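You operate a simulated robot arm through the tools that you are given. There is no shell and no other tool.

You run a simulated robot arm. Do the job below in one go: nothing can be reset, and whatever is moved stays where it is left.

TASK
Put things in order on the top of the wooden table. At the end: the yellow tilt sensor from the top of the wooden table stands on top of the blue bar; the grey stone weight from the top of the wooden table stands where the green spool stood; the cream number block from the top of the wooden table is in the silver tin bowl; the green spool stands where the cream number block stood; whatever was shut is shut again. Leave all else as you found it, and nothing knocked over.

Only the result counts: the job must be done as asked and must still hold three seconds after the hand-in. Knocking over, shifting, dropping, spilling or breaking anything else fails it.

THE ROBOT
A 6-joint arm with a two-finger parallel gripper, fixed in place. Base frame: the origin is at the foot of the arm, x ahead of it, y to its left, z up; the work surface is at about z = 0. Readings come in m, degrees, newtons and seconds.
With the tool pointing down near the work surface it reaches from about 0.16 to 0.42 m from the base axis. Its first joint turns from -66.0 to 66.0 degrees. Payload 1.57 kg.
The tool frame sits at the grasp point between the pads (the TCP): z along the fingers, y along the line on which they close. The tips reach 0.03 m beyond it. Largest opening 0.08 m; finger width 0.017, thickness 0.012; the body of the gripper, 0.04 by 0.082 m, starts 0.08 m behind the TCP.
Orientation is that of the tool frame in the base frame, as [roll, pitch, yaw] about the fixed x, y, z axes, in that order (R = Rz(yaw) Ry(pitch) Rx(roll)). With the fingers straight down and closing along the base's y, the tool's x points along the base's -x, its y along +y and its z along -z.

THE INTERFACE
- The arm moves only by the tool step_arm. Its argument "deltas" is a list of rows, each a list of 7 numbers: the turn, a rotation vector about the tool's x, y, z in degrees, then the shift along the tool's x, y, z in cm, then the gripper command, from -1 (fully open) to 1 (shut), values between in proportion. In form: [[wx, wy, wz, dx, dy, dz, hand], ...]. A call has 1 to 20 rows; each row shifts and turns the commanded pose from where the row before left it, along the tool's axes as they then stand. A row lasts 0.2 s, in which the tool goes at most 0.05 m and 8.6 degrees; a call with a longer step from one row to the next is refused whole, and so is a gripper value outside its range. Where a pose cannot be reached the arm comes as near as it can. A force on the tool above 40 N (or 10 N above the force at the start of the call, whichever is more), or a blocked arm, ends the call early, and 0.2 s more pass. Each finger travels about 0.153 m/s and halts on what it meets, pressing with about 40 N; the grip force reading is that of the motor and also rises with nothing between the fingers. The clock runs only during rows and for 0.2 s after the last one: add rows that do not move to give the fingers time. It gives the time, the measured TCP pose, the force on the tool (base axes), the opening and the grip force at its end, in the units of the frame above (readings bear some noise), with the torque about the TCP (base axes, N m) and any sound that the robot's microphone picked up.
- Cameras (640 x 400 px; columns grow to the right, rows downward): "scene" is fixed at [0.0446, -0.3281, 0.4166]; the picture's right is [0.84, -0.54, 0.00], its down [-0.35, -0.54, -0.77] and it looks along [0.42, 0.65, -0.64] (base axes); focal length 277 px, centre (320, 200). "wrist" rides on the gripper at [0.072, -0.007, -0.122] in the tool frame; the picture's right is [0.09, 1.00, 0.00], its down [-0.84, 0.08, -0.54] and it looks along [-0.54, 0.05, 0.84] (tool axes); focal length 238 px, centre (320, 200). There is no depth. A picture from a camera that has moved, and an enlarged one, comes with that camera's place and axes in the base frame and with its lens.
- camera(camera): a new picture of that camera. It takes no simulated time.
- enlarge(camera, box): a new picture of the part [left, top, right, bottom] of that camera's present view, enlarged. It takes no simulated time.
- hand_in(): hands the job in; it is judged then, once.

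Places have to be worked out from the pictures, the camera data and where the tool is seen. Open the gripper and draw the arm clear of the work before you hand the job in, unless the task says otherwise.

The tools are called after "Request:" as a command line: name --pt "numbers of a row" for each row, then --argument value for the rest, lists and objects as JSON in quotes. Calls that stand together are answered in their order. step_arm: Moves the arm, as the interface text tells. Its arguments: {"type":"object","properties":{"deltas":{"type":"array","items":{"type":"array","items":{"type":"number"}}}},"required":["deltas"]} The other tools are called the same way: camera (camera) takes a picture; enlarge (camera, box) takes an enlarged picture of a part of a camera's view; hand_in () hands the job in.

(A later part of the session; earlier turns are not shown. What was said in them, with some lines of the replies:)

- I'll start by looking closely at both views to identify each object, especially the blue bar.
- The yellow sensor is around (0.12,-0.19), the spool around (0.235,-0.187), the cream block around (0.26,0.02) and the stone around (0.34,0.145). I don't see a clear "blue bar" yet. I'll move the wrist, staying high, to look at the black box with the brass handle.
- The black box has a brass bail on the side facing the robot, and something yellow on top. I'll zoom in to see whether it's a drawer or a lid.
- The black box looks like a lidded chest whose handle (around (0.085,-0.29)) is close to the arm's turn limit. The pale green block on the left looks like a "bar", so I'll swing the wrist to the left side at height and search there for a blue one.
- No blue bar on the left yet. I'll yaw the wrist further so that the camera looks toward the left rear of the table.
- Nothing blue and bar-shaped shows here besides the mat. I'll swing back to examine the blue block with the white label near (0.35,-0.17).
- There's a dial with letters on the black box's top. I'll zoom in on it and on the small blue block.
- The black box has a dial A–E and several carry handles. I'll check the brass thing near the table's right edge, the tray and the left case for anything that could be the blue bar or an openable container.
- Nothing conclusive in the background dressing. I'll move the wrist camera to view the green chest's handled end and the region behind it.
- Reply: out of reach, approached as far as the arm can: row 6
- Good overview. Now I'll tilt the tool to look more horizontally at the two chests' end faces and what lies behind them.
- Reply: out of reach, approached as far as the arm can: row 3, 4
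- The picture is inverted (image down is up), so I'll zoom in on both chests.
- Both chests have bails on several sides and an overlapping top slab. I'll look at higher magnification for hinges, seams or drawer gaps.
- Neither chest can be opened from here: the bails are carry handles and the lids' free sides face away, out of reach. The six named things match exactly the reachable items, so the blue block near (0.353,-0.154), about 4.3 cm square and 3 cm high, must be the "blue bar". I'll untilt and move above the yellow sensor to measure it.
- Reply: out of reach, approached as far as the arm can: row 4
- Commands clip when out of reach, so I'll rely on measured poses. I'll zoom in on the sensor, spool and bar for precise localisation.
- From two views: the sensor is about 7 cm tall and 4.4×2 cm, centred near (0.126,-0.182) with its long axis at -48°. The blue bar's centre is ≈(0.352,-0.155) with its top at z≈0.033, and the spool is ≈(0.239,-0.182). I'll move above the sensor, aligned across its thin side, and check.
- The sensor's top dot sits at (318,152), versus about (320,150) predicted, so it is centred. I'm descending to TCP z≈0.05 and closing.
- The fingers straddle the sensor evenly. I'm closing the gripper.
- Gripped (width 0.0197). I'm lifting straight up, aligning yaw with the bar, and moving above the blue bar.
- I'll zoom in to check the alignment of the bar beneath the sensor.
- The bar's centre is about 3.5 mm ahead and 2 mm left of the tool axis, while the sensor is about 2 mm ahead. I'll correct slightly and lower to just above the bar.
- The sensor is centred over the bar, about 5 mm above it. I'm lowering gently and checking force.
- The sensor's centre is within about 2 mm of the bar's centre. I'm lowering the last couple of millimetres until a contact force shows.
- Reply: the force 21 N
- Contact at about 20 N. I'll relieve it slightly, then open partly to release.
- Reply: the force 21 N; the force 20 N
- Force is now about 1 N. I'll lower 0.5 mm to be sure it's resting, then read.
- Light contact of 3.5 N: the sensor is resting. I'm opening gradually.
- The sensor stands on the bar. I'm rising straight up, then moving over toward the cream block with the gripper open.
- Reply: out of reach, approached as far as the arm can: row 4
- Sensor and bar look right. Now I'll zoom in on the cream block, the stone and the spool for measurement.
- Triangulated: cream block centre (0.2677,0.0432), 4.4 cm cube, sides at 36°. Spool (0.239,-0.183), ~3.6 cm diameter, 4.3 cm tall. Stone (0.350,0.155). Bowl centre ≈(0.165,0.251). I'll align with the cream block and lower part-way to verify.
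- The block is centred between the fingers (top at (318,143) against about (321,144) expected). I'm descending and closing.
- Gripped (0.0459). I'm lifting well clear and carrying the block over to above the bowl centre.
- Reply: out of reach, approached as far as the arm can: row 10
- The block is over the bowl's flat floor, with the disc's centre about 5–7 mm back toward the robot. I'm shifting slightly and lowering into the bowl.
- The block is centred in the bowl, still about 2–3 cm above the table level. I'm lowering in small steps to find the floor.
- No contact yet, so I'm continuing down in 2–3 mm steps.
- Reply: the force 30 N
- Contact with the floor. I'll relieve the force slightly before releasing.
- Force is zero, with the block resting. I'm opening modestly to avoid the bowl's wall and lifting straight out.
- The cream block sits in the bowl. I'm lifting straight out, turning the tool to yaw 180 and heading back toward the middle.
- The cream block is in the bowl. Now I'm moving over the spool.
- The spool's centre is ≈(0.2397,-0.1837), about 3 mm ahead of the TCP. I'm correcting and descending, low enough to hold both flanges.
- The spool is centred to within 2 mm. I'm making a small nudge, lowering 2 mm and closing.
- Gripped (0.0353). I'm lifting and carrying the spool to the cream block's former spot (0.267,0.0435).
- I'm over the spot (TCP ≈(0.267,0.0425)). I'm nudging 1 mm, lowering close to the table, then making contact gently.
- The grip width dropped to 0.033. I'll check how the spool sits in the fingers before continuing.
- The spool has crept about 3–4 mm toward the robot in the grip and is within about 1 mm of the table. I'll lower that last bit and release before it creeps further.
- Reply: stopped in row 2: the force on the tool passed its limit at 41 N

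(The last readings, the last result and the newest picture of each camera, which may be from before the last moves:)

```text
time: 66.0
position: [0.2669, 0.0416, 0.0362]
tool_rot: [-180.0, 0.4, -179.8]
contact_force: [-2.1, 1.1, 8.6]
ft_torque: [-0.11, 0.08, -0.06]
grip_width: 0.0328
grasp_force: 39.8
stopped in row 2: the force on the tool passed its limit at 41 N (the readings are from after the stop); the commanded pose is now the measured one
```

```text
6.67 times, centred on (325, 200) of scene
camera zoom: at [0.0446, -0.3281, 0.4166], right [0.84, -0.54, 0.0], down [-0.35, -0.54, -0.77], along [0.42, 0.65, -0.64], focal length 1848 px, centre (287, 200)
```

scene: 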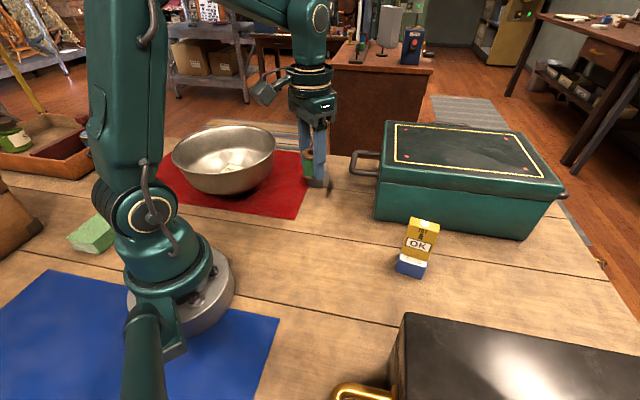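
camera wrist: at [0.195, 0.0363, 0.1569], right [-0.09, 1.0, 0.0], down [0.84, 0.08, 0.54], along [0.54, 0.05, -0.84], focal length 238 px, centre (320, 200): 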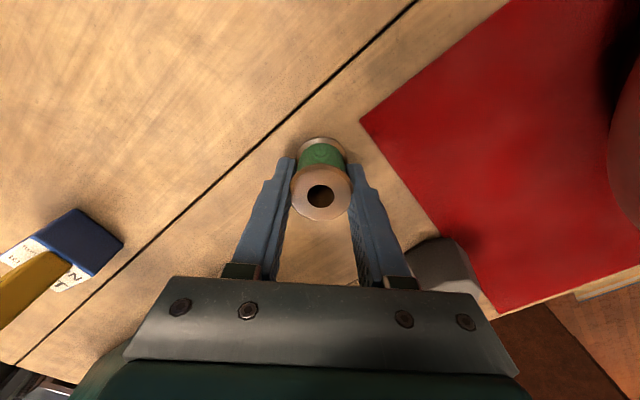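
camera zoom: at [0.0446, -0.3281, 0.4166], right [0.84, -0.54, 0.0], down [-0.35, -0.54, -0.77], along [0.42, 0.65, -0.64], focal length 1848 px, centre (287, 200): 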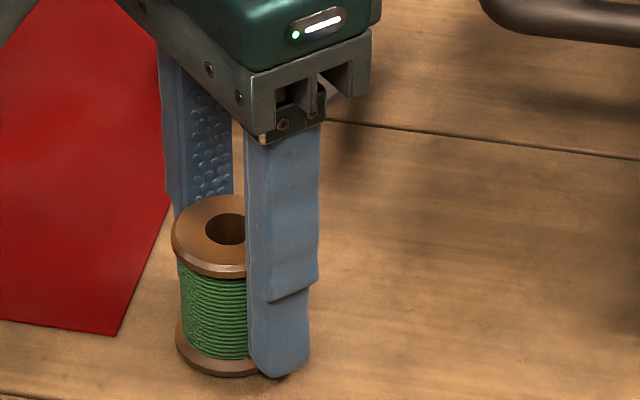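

The spool is on the table. I'm opening slowly to release it.

Request:
step_arm --pt "0 0 0 0 0 0 0.15" --pt "0 0 0 0 0 0 0.05" --pt "0 0 0 0 0 0 -0.05" --pt "0 0 0 0 0 0 -0.3" --pt "0 0 0 0 0 0 -0.3"

Request:
enlarge --camera "wrist" --box '[260, 110, 380, 260]'

Request:
enlarge --camera "scene" --box '[290, 170, 360, 230]'

```text
time: 67.2
position: [0.2684, 0.0419, 0.0347]
tool_rot: [-180.0, 0.2, -179.8]
contact_force: [-0.2, -0.1, 0.6]
ft_torque: [0.02, 0.0, 0.03]
grip_width: 0.052
grasp_force: 0.1
```

```text
2.67 times, centred on (320, 185) of wrist
camera zoom: at [0.1951, 0.036, 0.1565], right [-0.09, 1.0, 0.0], down [0.83, 0.08, 0.55], along [0.54, 0.05, -0.84], focal length 636 px, centre (320, 240)
```

zoom: 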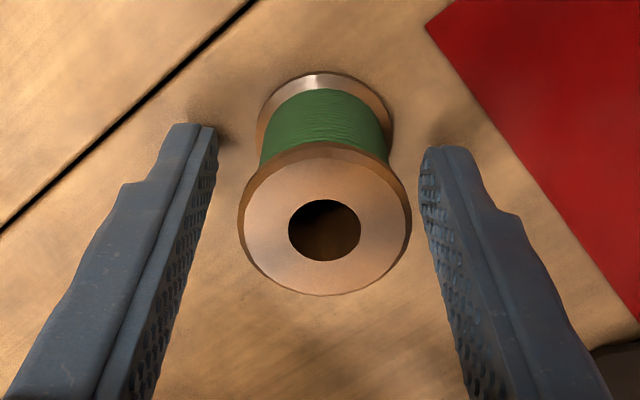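

```text
6.67 times, centred on (325, 200) of scene
camera zoom: at [0.0446, -0.3281, 0.4166], right [0.84, -0.54, 0.0], down [-0.35, -0.54, -0.77], along [0.42, 0.65, -0.64], focal length 1848 px, centre (287, 200)
```

zoom: 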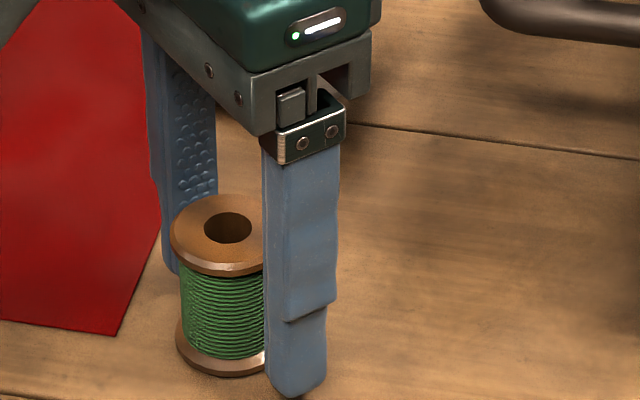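

The spool stands upright at ≈(0.264,0.0445), within ~3 mm of the block's old spot. I'm rising straight up, then moving toward the stone.

Request:
step_arm --pt "0 0 0 0 0 -1 -0.3" --pt "0 0 0 0 0 -3 -0.3" --pt "0 0 0 0 0 -4 -0.3" --pt "0 0 0 0 0 -4 -0.3" --pt "0 0 0 0 0 0 -1" --pt "0 0 0 -1.95 2.7 0 -1" --pt "0 0 0 -1.95 2.7 0 -1" --pt "0 0 0 -1.95 2.7 0 -1" --pt "0 0 0 -1.95 2.7 0 -1" --pt "0 0 0 0 0 0 -1"

Request:
camera --camera "wrist"

Request:
camera --camera "scene"

```text
time: 69.4
position: [0.3452, 0.1529, 0.1567]
tool_rot: [179.9, 0.0, -179.9]
contact_force: [-0.8, -1.2, -0.3]
ft_torque: [0.0, -0.02, 0.04]
grip_width: 0.0798
grasp_force: 0.1
```

```text
taken
camera wrist: at [0.2716, 0.1464, 0.2779], right [-0.09, 1.0, 0.0], down [0.84, 0.08, 0.54], along [0.54, 0.05, -0.84], focal length 238 px, centre (320, 200)
```

wrist: 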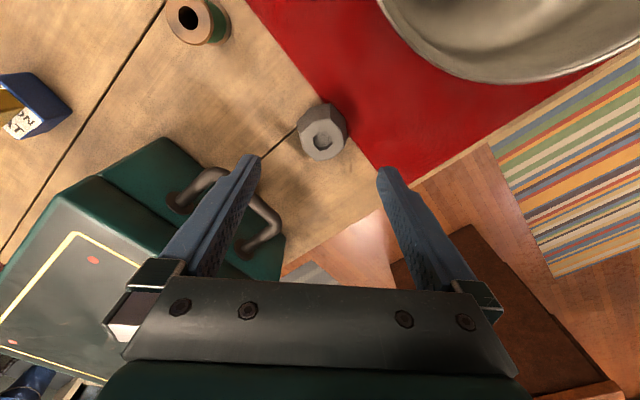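

```text
taken
```

scene: 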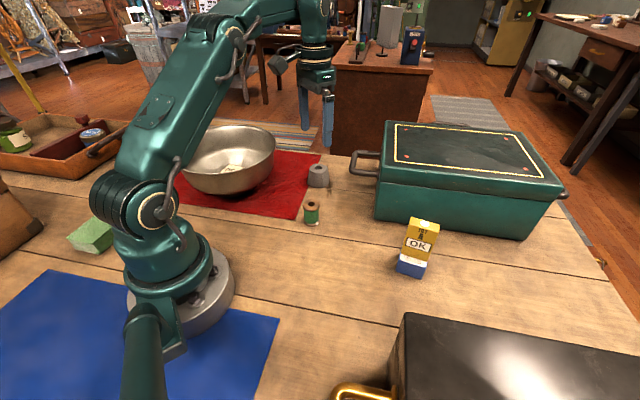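

I'll zoom in on the stone for its shape, orientation and position.

Request:
enlarge --camera "wrist" --box '[270, 80, 380, 180]'

Request:
enlarge --camera "scene" --box '[290, 150, 350, 240]'

Request:
enlarge --camera "wrist" --box '[140, 0, 260, 80]'

```text
4.00 times, centred on (325, 130) of wrist
camera zoom: at [0.2716, 0.1464, 0.2779], right [-0.09, 1.0, 0.0], down [0.84, 0.08, 0.54], along [0.54, 0.05, -0.84], focal length 953 px, centre (300, 480)
```

zoom: 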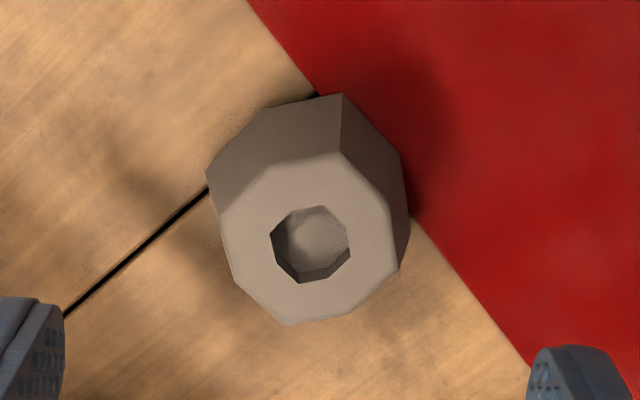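

```text
4.44 times, centred on (320, 195) of scene
camera zoom: at [0.0446, -0.3281, 0.4166], right [0.84, -0.54, 0.0], down [-0.35, -0.54, -0.77], along [0.42, 0.65, -0.64], focal length 1232 px, centre (320, 222)
```

zoom: 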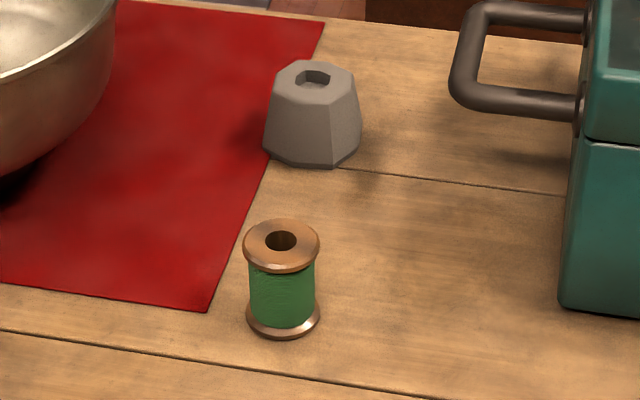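

```text
5.00 times, centred on (200, 40) of wrist
camera zoom: at [0.2716, 0.1464, 0.2779], right [-0.09, 1.0, 0.0], down [0.84, 0.08, 0.54], along [0.54, 0.05, -0.84], focal length 1192 px, centre (920, 1000)
```

zoom: 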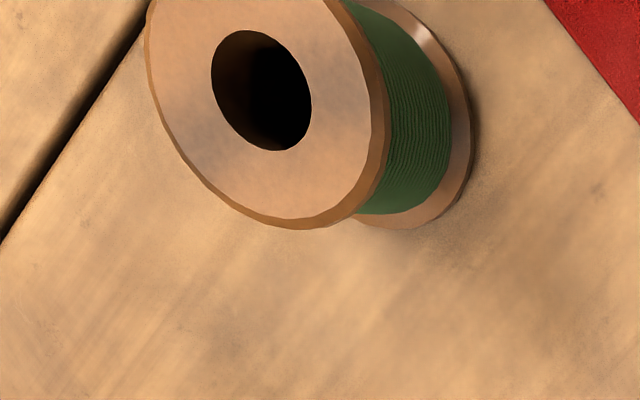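

The stone is a tapered octagon, centred ≈(0.352,0.156), about 4 cm tall with its widest part at the base. I'll yaw about 14° so the pads meet parallel faces, centre over it and lower part-way for a check.

Request:
step_arm --pt "0 0 -7.15 0 0 0 -1" --pt "0 0 -7.15 0 0 0 -1" --pt "0 0 0 -0.88 0.04 0 -1" --pt "0 0 0 0 0 3 -1" --pt "0 0 0 0 0 2.5 -1" --pt "0 0 0 0 0 0 -1"

Request:
camera --camera "wrist"

Request:
enlarge --camera "wrist" --box '[260, 90, 380, 190]'

```text
time: 70.8
position: [0.3525, 0.1526, 0.1021]
tool_rot: [-179.9, 0.2, -165.6]
contact_force: [-0.8, 0.0, -0.7]
ft_torque: [0.02, 0.0, -0.01]
grip_width: 0.0801
grasp_force: 0.1
```

```text
taken
camera wrist: at [0.2839, 0.1298, 0.2221], right [-0.34, 0.94, 0.0], down [0.79, 0.28, 0.55], along [0.51, 0.18, -0.84], focal length 238 px, centre (320, 200)
```

wrist: 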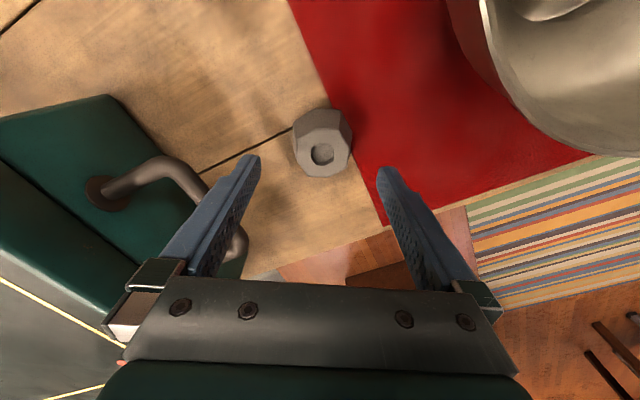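

```text
4.00 times, centred on (320, 140) of wrist
camera zoom: at [0.2839, 0.1298, 0.2221], right [-0.34, 0.94, 0.0], down [0.79, 0.28, 0.55], along [0.51, 0.18, -0.84], focal length 953 px, centre (320, 440)
```

zoom: 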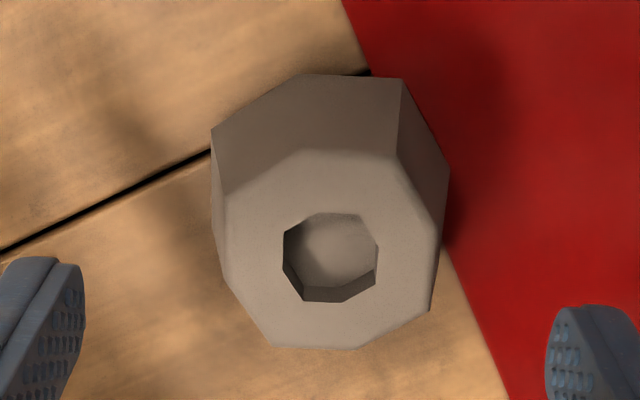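

The stone is centred (hole at (322,154) against (321,154) expected). I'm descending around it.

Request:
step_arm --pt "0 0 0 0 0 3 -1" --pt "0 0 0 0 0 2.5 -1" --pt "0 0 0 0 0 0.9 -1" --pt "0 0 0 0 0 0 -1"

Request:
camera --camera "wrist"

Request:
enlarge --camera "scene" --box '[270, 110, 410, 220]'

```text
time: 71.8
position: [0.3534, 0.153, 0.0351]
tool_rot: [-179.9, 0.2, -165.5]
contact_force: [-0.7, 0.9, 0.0]
ft_torque: [-0.04, -0.01, -0.02]
grip_width: 0.0803
grasp_force: 0.0
```

```text
taken
camera wrist: at [0.2847, 0.1294, 0.1563], right [-0.34, 0.94, 0.0], down [0.79, 0.28, 0.55], along [0.51, 0.18, -0.84], focal length 238 px, centre (320, 200)
```

wrist: 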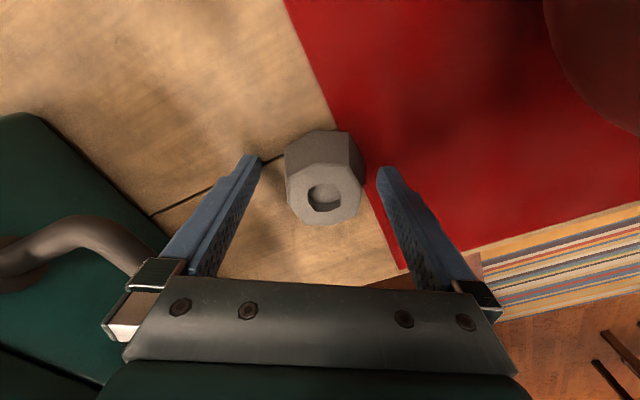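

```text
3.64 times, centred on (340, 165) of scene
camera zoom: at [0.0446, -0.3281, 0.4166], right [0.84, -0.54, 0.0], down [-0.35, -0.54, -0.77], along [0.42, 0.65, -0.64], focal length 1008 px, centre (247, 327)
```

zoom: 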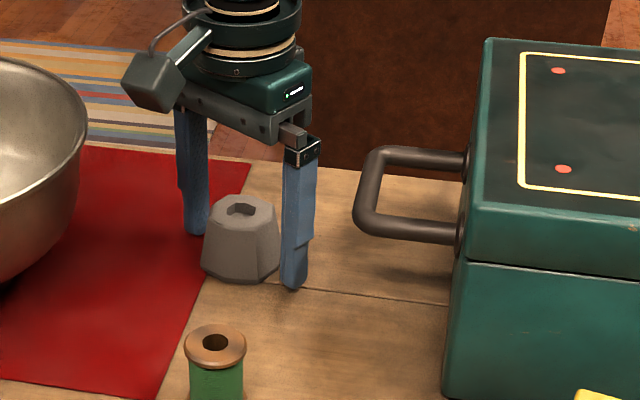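

There's a bit more gap on the left finger, so I'll shift about 2.5 mm toward +y and close.

Request:
step_arm --pt "0 0 0 0 0.25 0 -1" --pt "0 0 0 0 0 0 -0.6" --pt "0 0 0 0 0 0 -0.3" --pt "0 0 0 0 0 0 1" --pt "0 0 0 0 0 0 1" --pt "0 0 0 0 0 0 1"

Request:
camera --camera "wrist"

```text
time: 73.2
position: [0.3526, 0.1542, 0.0353]
tool_rot: [-179.9, 0.2, -165.5]
contact_force: [-0.9, 1.5, 1.3]
ft_torque: [0.11, -0.02, 0.05]
grip_width: 0.0588
grasp_force: 39.8
```

```text
taken
camera wrist: at [0.2842, 0.1311, 0.1571], right [-0.34, 0.94, 0.0], down [0.79, 0.28, 0.55], along [0.51, 0.18, -0.84], focal length 238 px, centre (320, 200)
```

wrist: 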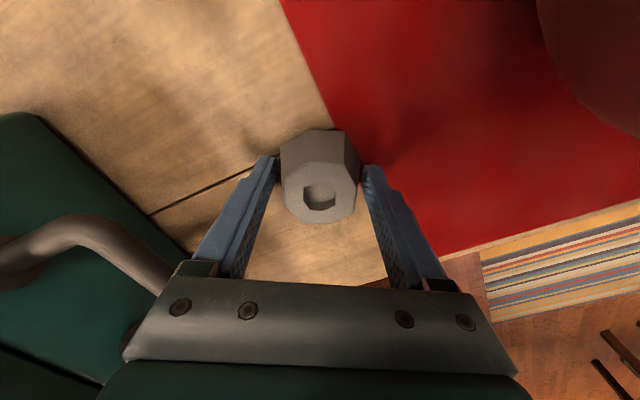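

Gripped at 0.0588 (at the wide base). I'm lifting 2 cm gently to check the hold.

Request:
step_arm --pt "0 0 0 0 0 -0.5 1" --pt "0 0 0 0 0 -0.7 1" --pt "0 0 0 0 0 -0.8 1" --pt "0 0 0 0 0 0 1" --pt "0 0 0 0 0 0 1"

Request:
enlarge --camera "wrist" --box '[240, 110, 400, 250]'

Request:
enlarge --camera "scene" --box '[280, 120, 380, 220]'

```text
time: 74.4
position: [0.3544, 0.1545, 0.0556]
tool_rot: [-179.8, 0.2, -165.6]
contact_force: [-0.1, 1.2, -2.6]
ft_torque: [0.04, 0.01, 0.0]
grip_width: 0.0584
grasp_force: 39.7
```

```text
2.86 times, centred on (320, 180) of wrist
camera zoom: at [0.2849, 0.1309, 0.1769], right [-0.34, 0.94, 0.0], down [0.79, 0.28, 0.55], along [0.51, 0.18, -0.84], focal length 681 px, centre (320, 257)
```

zoom: 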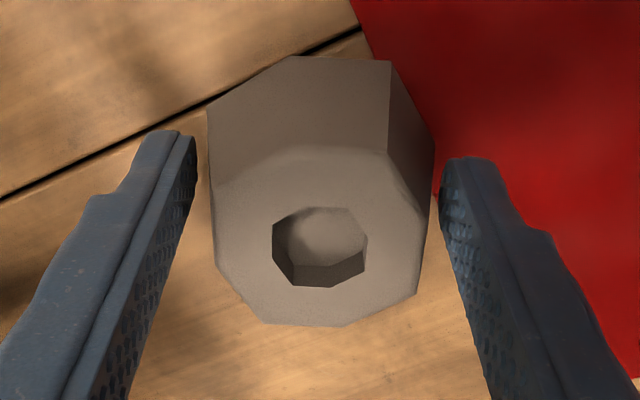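

```text
4.00 times, centred on (330, 170) of scene
camera zoom: at [0.0446, -0.3281, 0.4166], right [0.84, -0.54, 0.0], down [-0.35, -0.54, -0.77], along [0.42, 0.65, -0.64], focal length 1109 px, centre (280, 320)
```

zoom: 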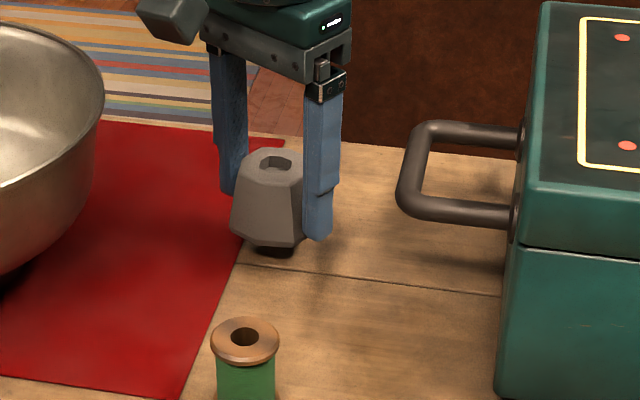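

The hold is good (≈0.26 kg, centred). I'm lifting, turning back to yaw 180, and carrying the stone to the spool's old spot (0.240,-0.183).

Request:
step_arm --pt "0 0 0 0 0 -2.5 1" --pt "0 0 0 0 0 -4 1" --pt "0 0 0 0 0 -4 1" --pt "0 0 7.2 0 0 0 1" --pt "0 0 7.2 0 0 0 1" --pt "0 0 0 0.63 -1.88 0 1" --pt "0 0 0 1.25 -3.765 0 1" --pt "0 0 0 1.25 -3.765 0 1" --pt "0 0 0 1.25 -3.765 0 1" --pt "0 0 0 1.25 -3.765 0 1" --pt "0 0 0 1.25 -3.765 0 1" --pt "0 0 0 1.25 -3.765 0 1" --pt "0 0 0 1.25 -3.765 0 1" --pt "0 0 0 1.25 -3.765 0 1" --pt "0 0 0 0.63 -1.88 0 1" --pt "0 0 0 0 0 0 1" --pt "0 0 0 0 0 0 1"

Request:
camera --camera "wrist"

Request:
camera --camera "scene"

```text
time: 78.0
position: [0.2407, -0.184, 0.1607]
tool_rot: [179.9, 0.3, 180.0]
contact_force: [0.5, 0.0, -3.5]
ft_torque: [-0.03, 0.01, -0.01]
grip_width: 0.0585
grasp_force: 40.1
```

```text
taken
camera wrist: at [0.1682, -0.1894, 0.2813], right [-0.09, 1.0, 0.0], down [0.83, 0.08, 0.55], along [0.54, 0.05, -0.84], focal length 238 px, centre (320, 200)
```

wrist: 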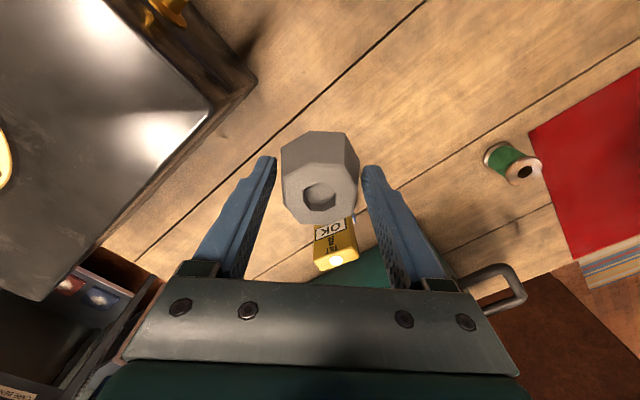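

```text
taken
```

scene: 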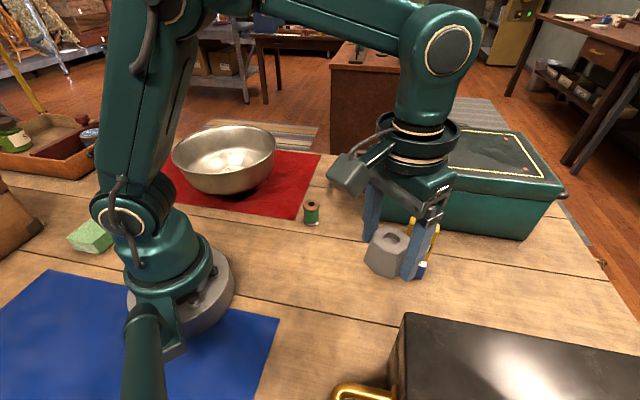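

I'm over the spot (TCP ≈(0.240,-0.182)). Lowering to just above the table.

Request:
step_arm --pt "0 0 0 0 -0.08 3 1" --pt "0 0 0 0 0 3 1" --pt "0 0 0 0 0 3 1" --pt "0 0 0 0 0 2 1" --pt "0 0 0 0 0 0.5 1" --pt "0 0 0 0 0 0 1" --pt "0 0 0 0 0 0 1"

Request:
enlarge --camera "scene" --box '[320, 210, 460, 340]'

Request:
camera --camera "wrist"

```text
time: 79.6
position: [0.241, -0.184, 0.0473]
tool_rot: [180.0, 0.2, -180.0]
contact_force: [0.0, 0.4, -3.3]
ft_torque: [-0.02, 0.02, 0.0]
grip_width: 0.0583
grasp_force: 39.6
```

```text
3.08 times, centred on (390, 275) of scene
camera zoom: at [0.0446, -0.3281, 0.4166], right [0.84, -0.54, 0.0], down [-0.35, -0.54, -0.77], along [0.42, 0.65, -0.64], focal length 853 px, centre (105, -31)
```

zoom: 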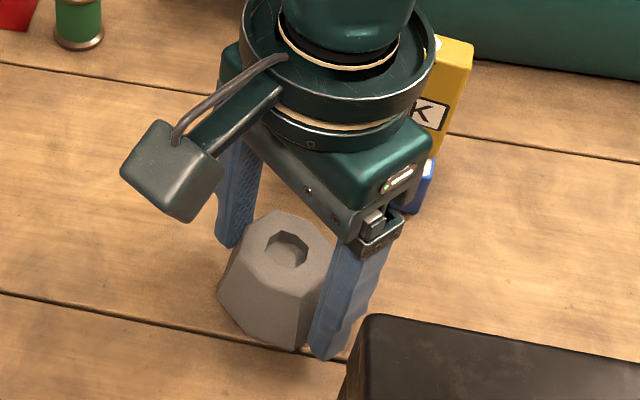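

```text
taken
camera wrist: at [0.1686, -0.1902, 0.1685], right [-0.09, 1.0, 0.0], down [0.83, 0.08, 0.55], along [0.54, 0.05, -0.84], focal length 238 px, centre (320, 200)
```

wrist: 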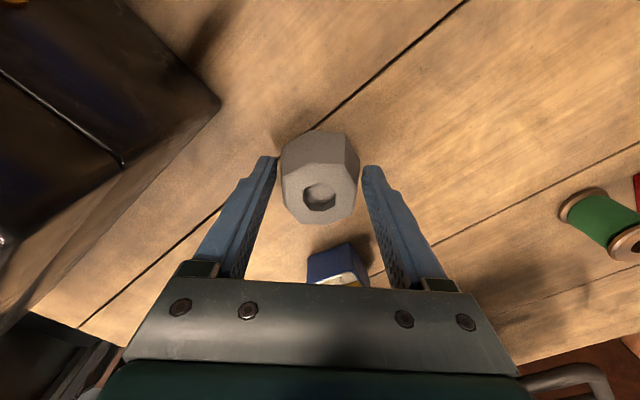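

Request:
step_arm --pt "0 0 0 0 0 0.6 1" --pt "0 0 0 0 0 0.3 1" --pt "0 0 0 0 0 0 1"

```text
time: 80.4
position: [0.2385, -0.1838, 0.038]
tool_rot: [-180.0, 0.2, 179.9]
contact_force: [1.0, 0.1, -3.1]
ft_torque: [-0.03, 0.03, -0.04]
grip_width: 0.0582
grasp_force: 39.7
```

Request:
step_arm --pt "0 0 0 0 0 0.15 1" --pt "0 0 0 0 0 0 1"

```text
time: 81.0
position: [0.2407, -0.1828, 0.0367]
tool_rot: [180.0, 0.2, -180.0]
contact_force: [-7.3, 4.8, 20.4]
ft_torque: [0.02, -0.07, 0.09]
grip_width: 0.0579
grasp_force: 40.0
```

Contact. I'm relieving slightly before release.

Request:
step_arm --pt "0 0 0 0 0 -0.1 1" --pt "0 0 0 0 0 0 1"

```text
time: 81.6
position: [0.2397, -0.1835, 0.0365]
tool_rot: [180.0, 0.2, 179.8]
contact_force: [-0.1, -0.2, -2.0]
ft_torque: [0.01, -0.03, 0.0]
grip_width: 0.058
grasp_force: 40.3
```

Essentially resting. I'm opening gradually.

Request:
step_arm --pt "0 0 0 0 0 0.03 -0.46" --pt "0 0 0 0 0 0 -0.52" --pt "0 0 0 0 0 0 -0.6" --pt "0 0 0 0 0 0 -0.9" --pt "0 0 0 0 0 0 -0.9"

Request:
camera --camera "wrist"

Request:
enlarge --camera "scene" --box '[320, 210, 460, 340]'

```text
time: 82.8
position: [0.2397, -0.1845, 0.0373]
tool_rot: [180.0, 0.3, -180.0]
contact_force: [-0.4, 0.3, -0.7]
ft_torque: [-0.01, -0.01, -0.01]
grip_width: 0.0759
grasp_force: 0.0
```

```text
taken
camera wrist: at [0.1676, -0.1903, 0.1573], right [-0.09, 1.0, 0.0], down [0.83, 0.08, 0.55], along [0.54, 0.05, -0.84], focal length 238 px, centre (320, 200)
```

wrist: 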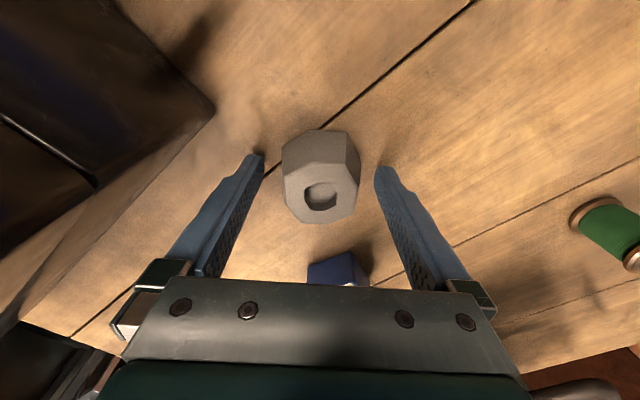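

```text
3.08 times, centred on (390, 275) of scene
camera zoom: at [0.0446, -0.3281, 0.4166], right [0.84, -0.54, 0.0], down [-0.35, -0.54, -0.77], along [0.42, 0.65, -0.64], focal length 853 px, centre (105, -31)
```

zoom: 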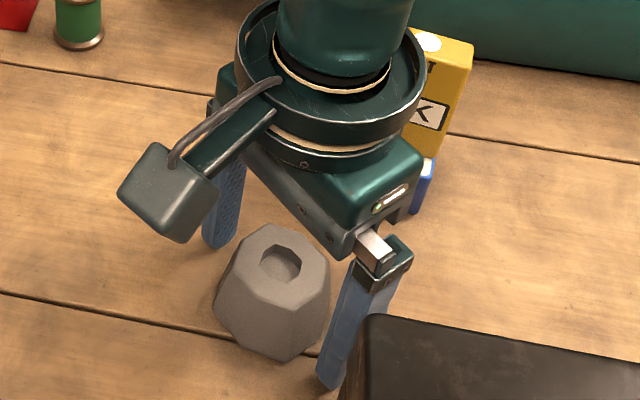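

The stone stands upright on the spool's spot. I'm rising straight up and retreating to a neutral place to verify everything.

Request:
step_arm --pt "0 0 0 0 0 -1 -0.9" --pt "0 0 0 0 0 -3 -0.9" --pt "0 0 0 0 0 -4 -1" --pt "0 0 0 0 0 -4 -1" --pt "0 0 0 0 0 -4 -1" --pt "0 0 0 0.5 3.4 -1 -1" --pt "0 0 0 0.5 3.4 -1 -1" --pt "0 0 0 0.4 3.4 -1 -1" --pt "0 0 0 0.1 3.4 -1 -1" --pt "0 0 0 0 0 0 -1" --pt "0 0 0 0 0 0 -1"

Request:
camera --camera "wrist"

Request:
camera --camera "scene"

Request:
enlarge --camera "scene" --box '[270, 170, 460, 340]'

Request:
enlarge --camera "wrist" --box '[160, 40, 420, 220]'

```text
time: 85.2
position: [0.2254, -0.0466, 0.235]
tool_rot: [180.0, 0.2, 180.0]
contact_force: [-0.6, -0.9, -0.6]
ft_torque: [-0.03, 0.03, -0.01]
grip_width: 0.08
grasp_force: 0.1
```

```text
taken
camera wrist: at [0.1532, -0.0527, 0.3559], right [-0.09, 1.0, 0.0], down [0.83, 0.08, 0.55], along [0.54, 0.05, -0.84], focal length 238 px, centre (320, 200)
```

wrist: 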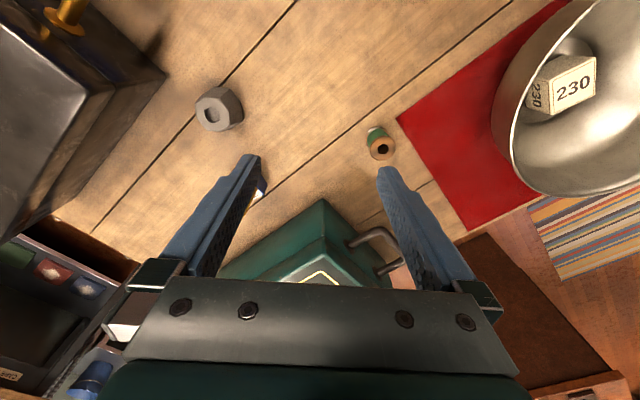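

```text
taken
```

scene: 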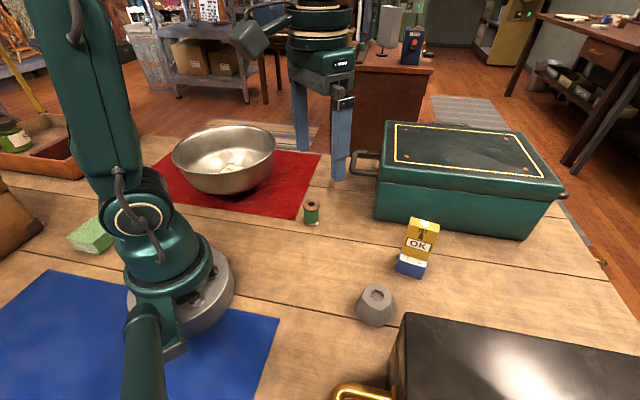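

```text
2.35 times, centred on (365, 255) of scene
camera zoom: at [0.0446, -0.3281, 0.4166], right [0.84, -0.54, 0.0], down [-0.35, -0.54, -0.77], along [0.42, 0.65, -0.64], focal length 652 px, centre (214, 71)
```

zoom: 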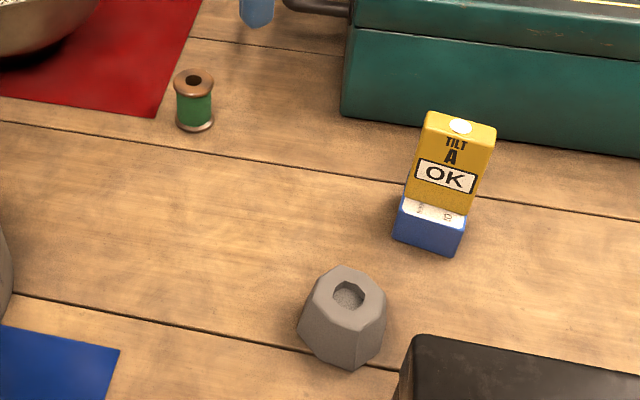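

```text
2.22 times, centred on (290, 130) of wrist
camera zoom: at [0.1532, -0.0527, 0.3559], right [-0.09, 1.0, 0.0], down [0.83, 0.08, 0.55], along [0.54, 0.05, -0.84], focal length 530 px, centre (387, 356)
```

zoom: 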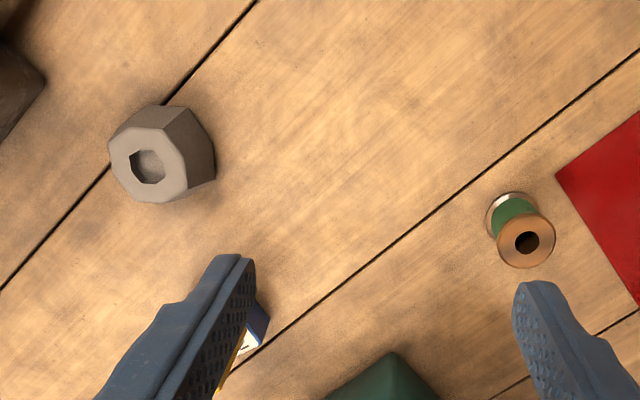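

All items look in place. I'll do one last check on the bar's position and the bowl's content before handing in.

Request:
enlarge --camera "scene" --box '[380, 210, 450, 290]'

Request:
enlarge --camera "wrist" --box '[480, 0, 640, 200]'

Request:
enlarge --camera "scene" --box '[150, 100, 350, 240]'

```text
5.00 times, centred on (415, 250) of scene
camera zoom: at [0.0446, -0.3281, 0.4166], right [0.84, -0.54, 0.0], down [-0.35, -0.54, -0.77], along [0.42, 0.65, -0.64], focal length 1386 px, centre (-155, -50)
```

zoom: 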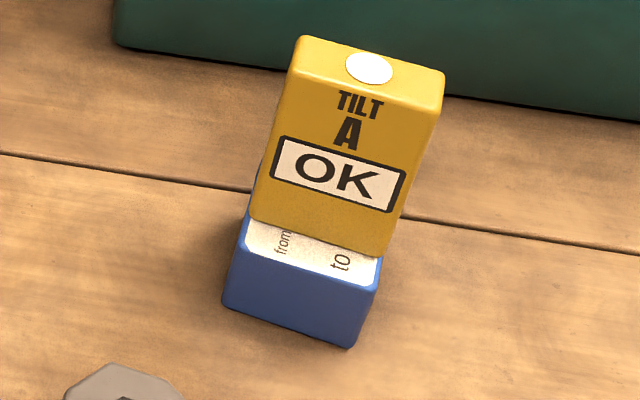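

```text
2.00 times, centred on (560, 100) of wrist
camera zoom: at [0.1532, -0.0527, 0.3559], right [-0.09, 1.0, 0.0], down [0.83, 0.08, 0.55], along [0.54, 0.05, -0.84], focal length 477 px, centre (-160, 400)
```

zoom: 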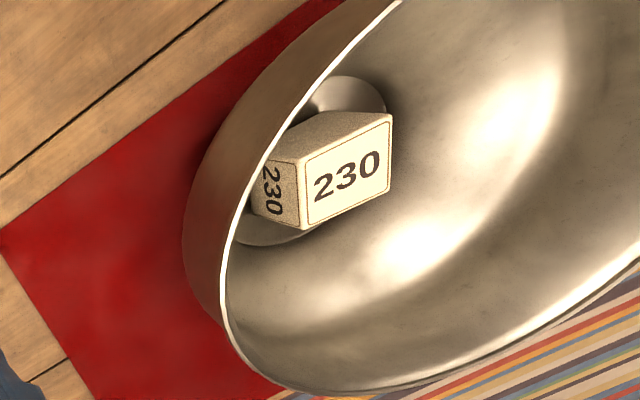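

```text
2.86 times, centred on (250, 170) of scene
camera zoom: at [0.0446, -0.3281, 0.4166], right [0.84, -0.54, 0.0], down [-0.35, -0.54, -0.77], along [0.42, 0.65, -0.64], focal length 792 px, centre (520, 286)
```

zoom: 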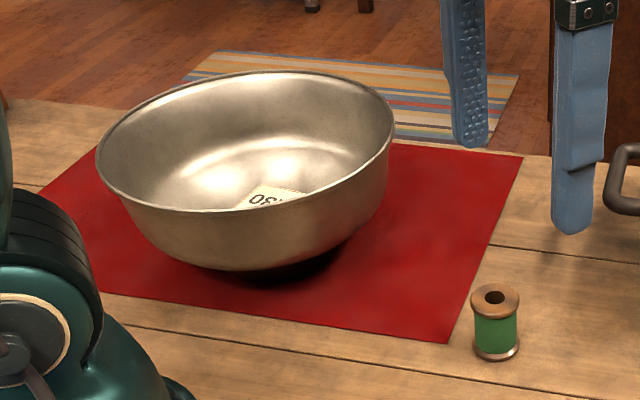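

The sensor stands squarely on the unmoved bar, the cream block is in the bowl, the spool and stone stand upright on their spots, nothing was opened, and the gripper is open and clear. Handing in.

Request:
hand_in

```text
The job is handed in.
```

I've handed the job in with all four items placed as asked. My last pictures show everything upright.

- **Yellow tilt sensor:** it stands on the blue bar, about 2 mm off the bar's centre. I couldn't detect any movement of the bar.
- **Grey stone weight:** it stands where the green spool stood, within about 1–2 mm.
- **Cream number block:** it rests on the floor of the silver tin bowl.
- **Green spool:** it stands where the cream block stood, about 3 mm off. It crept slightly in the grip as I lowered it.

I didn't open anything, so whatever was shut is still shut. The gripper is open and clear of the work.

**Which object is the blue bar:** nothing in view was clearly a bar. I took it to be the small blue block with the white "from MON to SAT" label. It was the only blue object within reach besides the mat. The green and black chests could not be opened from where the arm sits. If the bar you meant is inside one of them, the sensor is in the wrong place.
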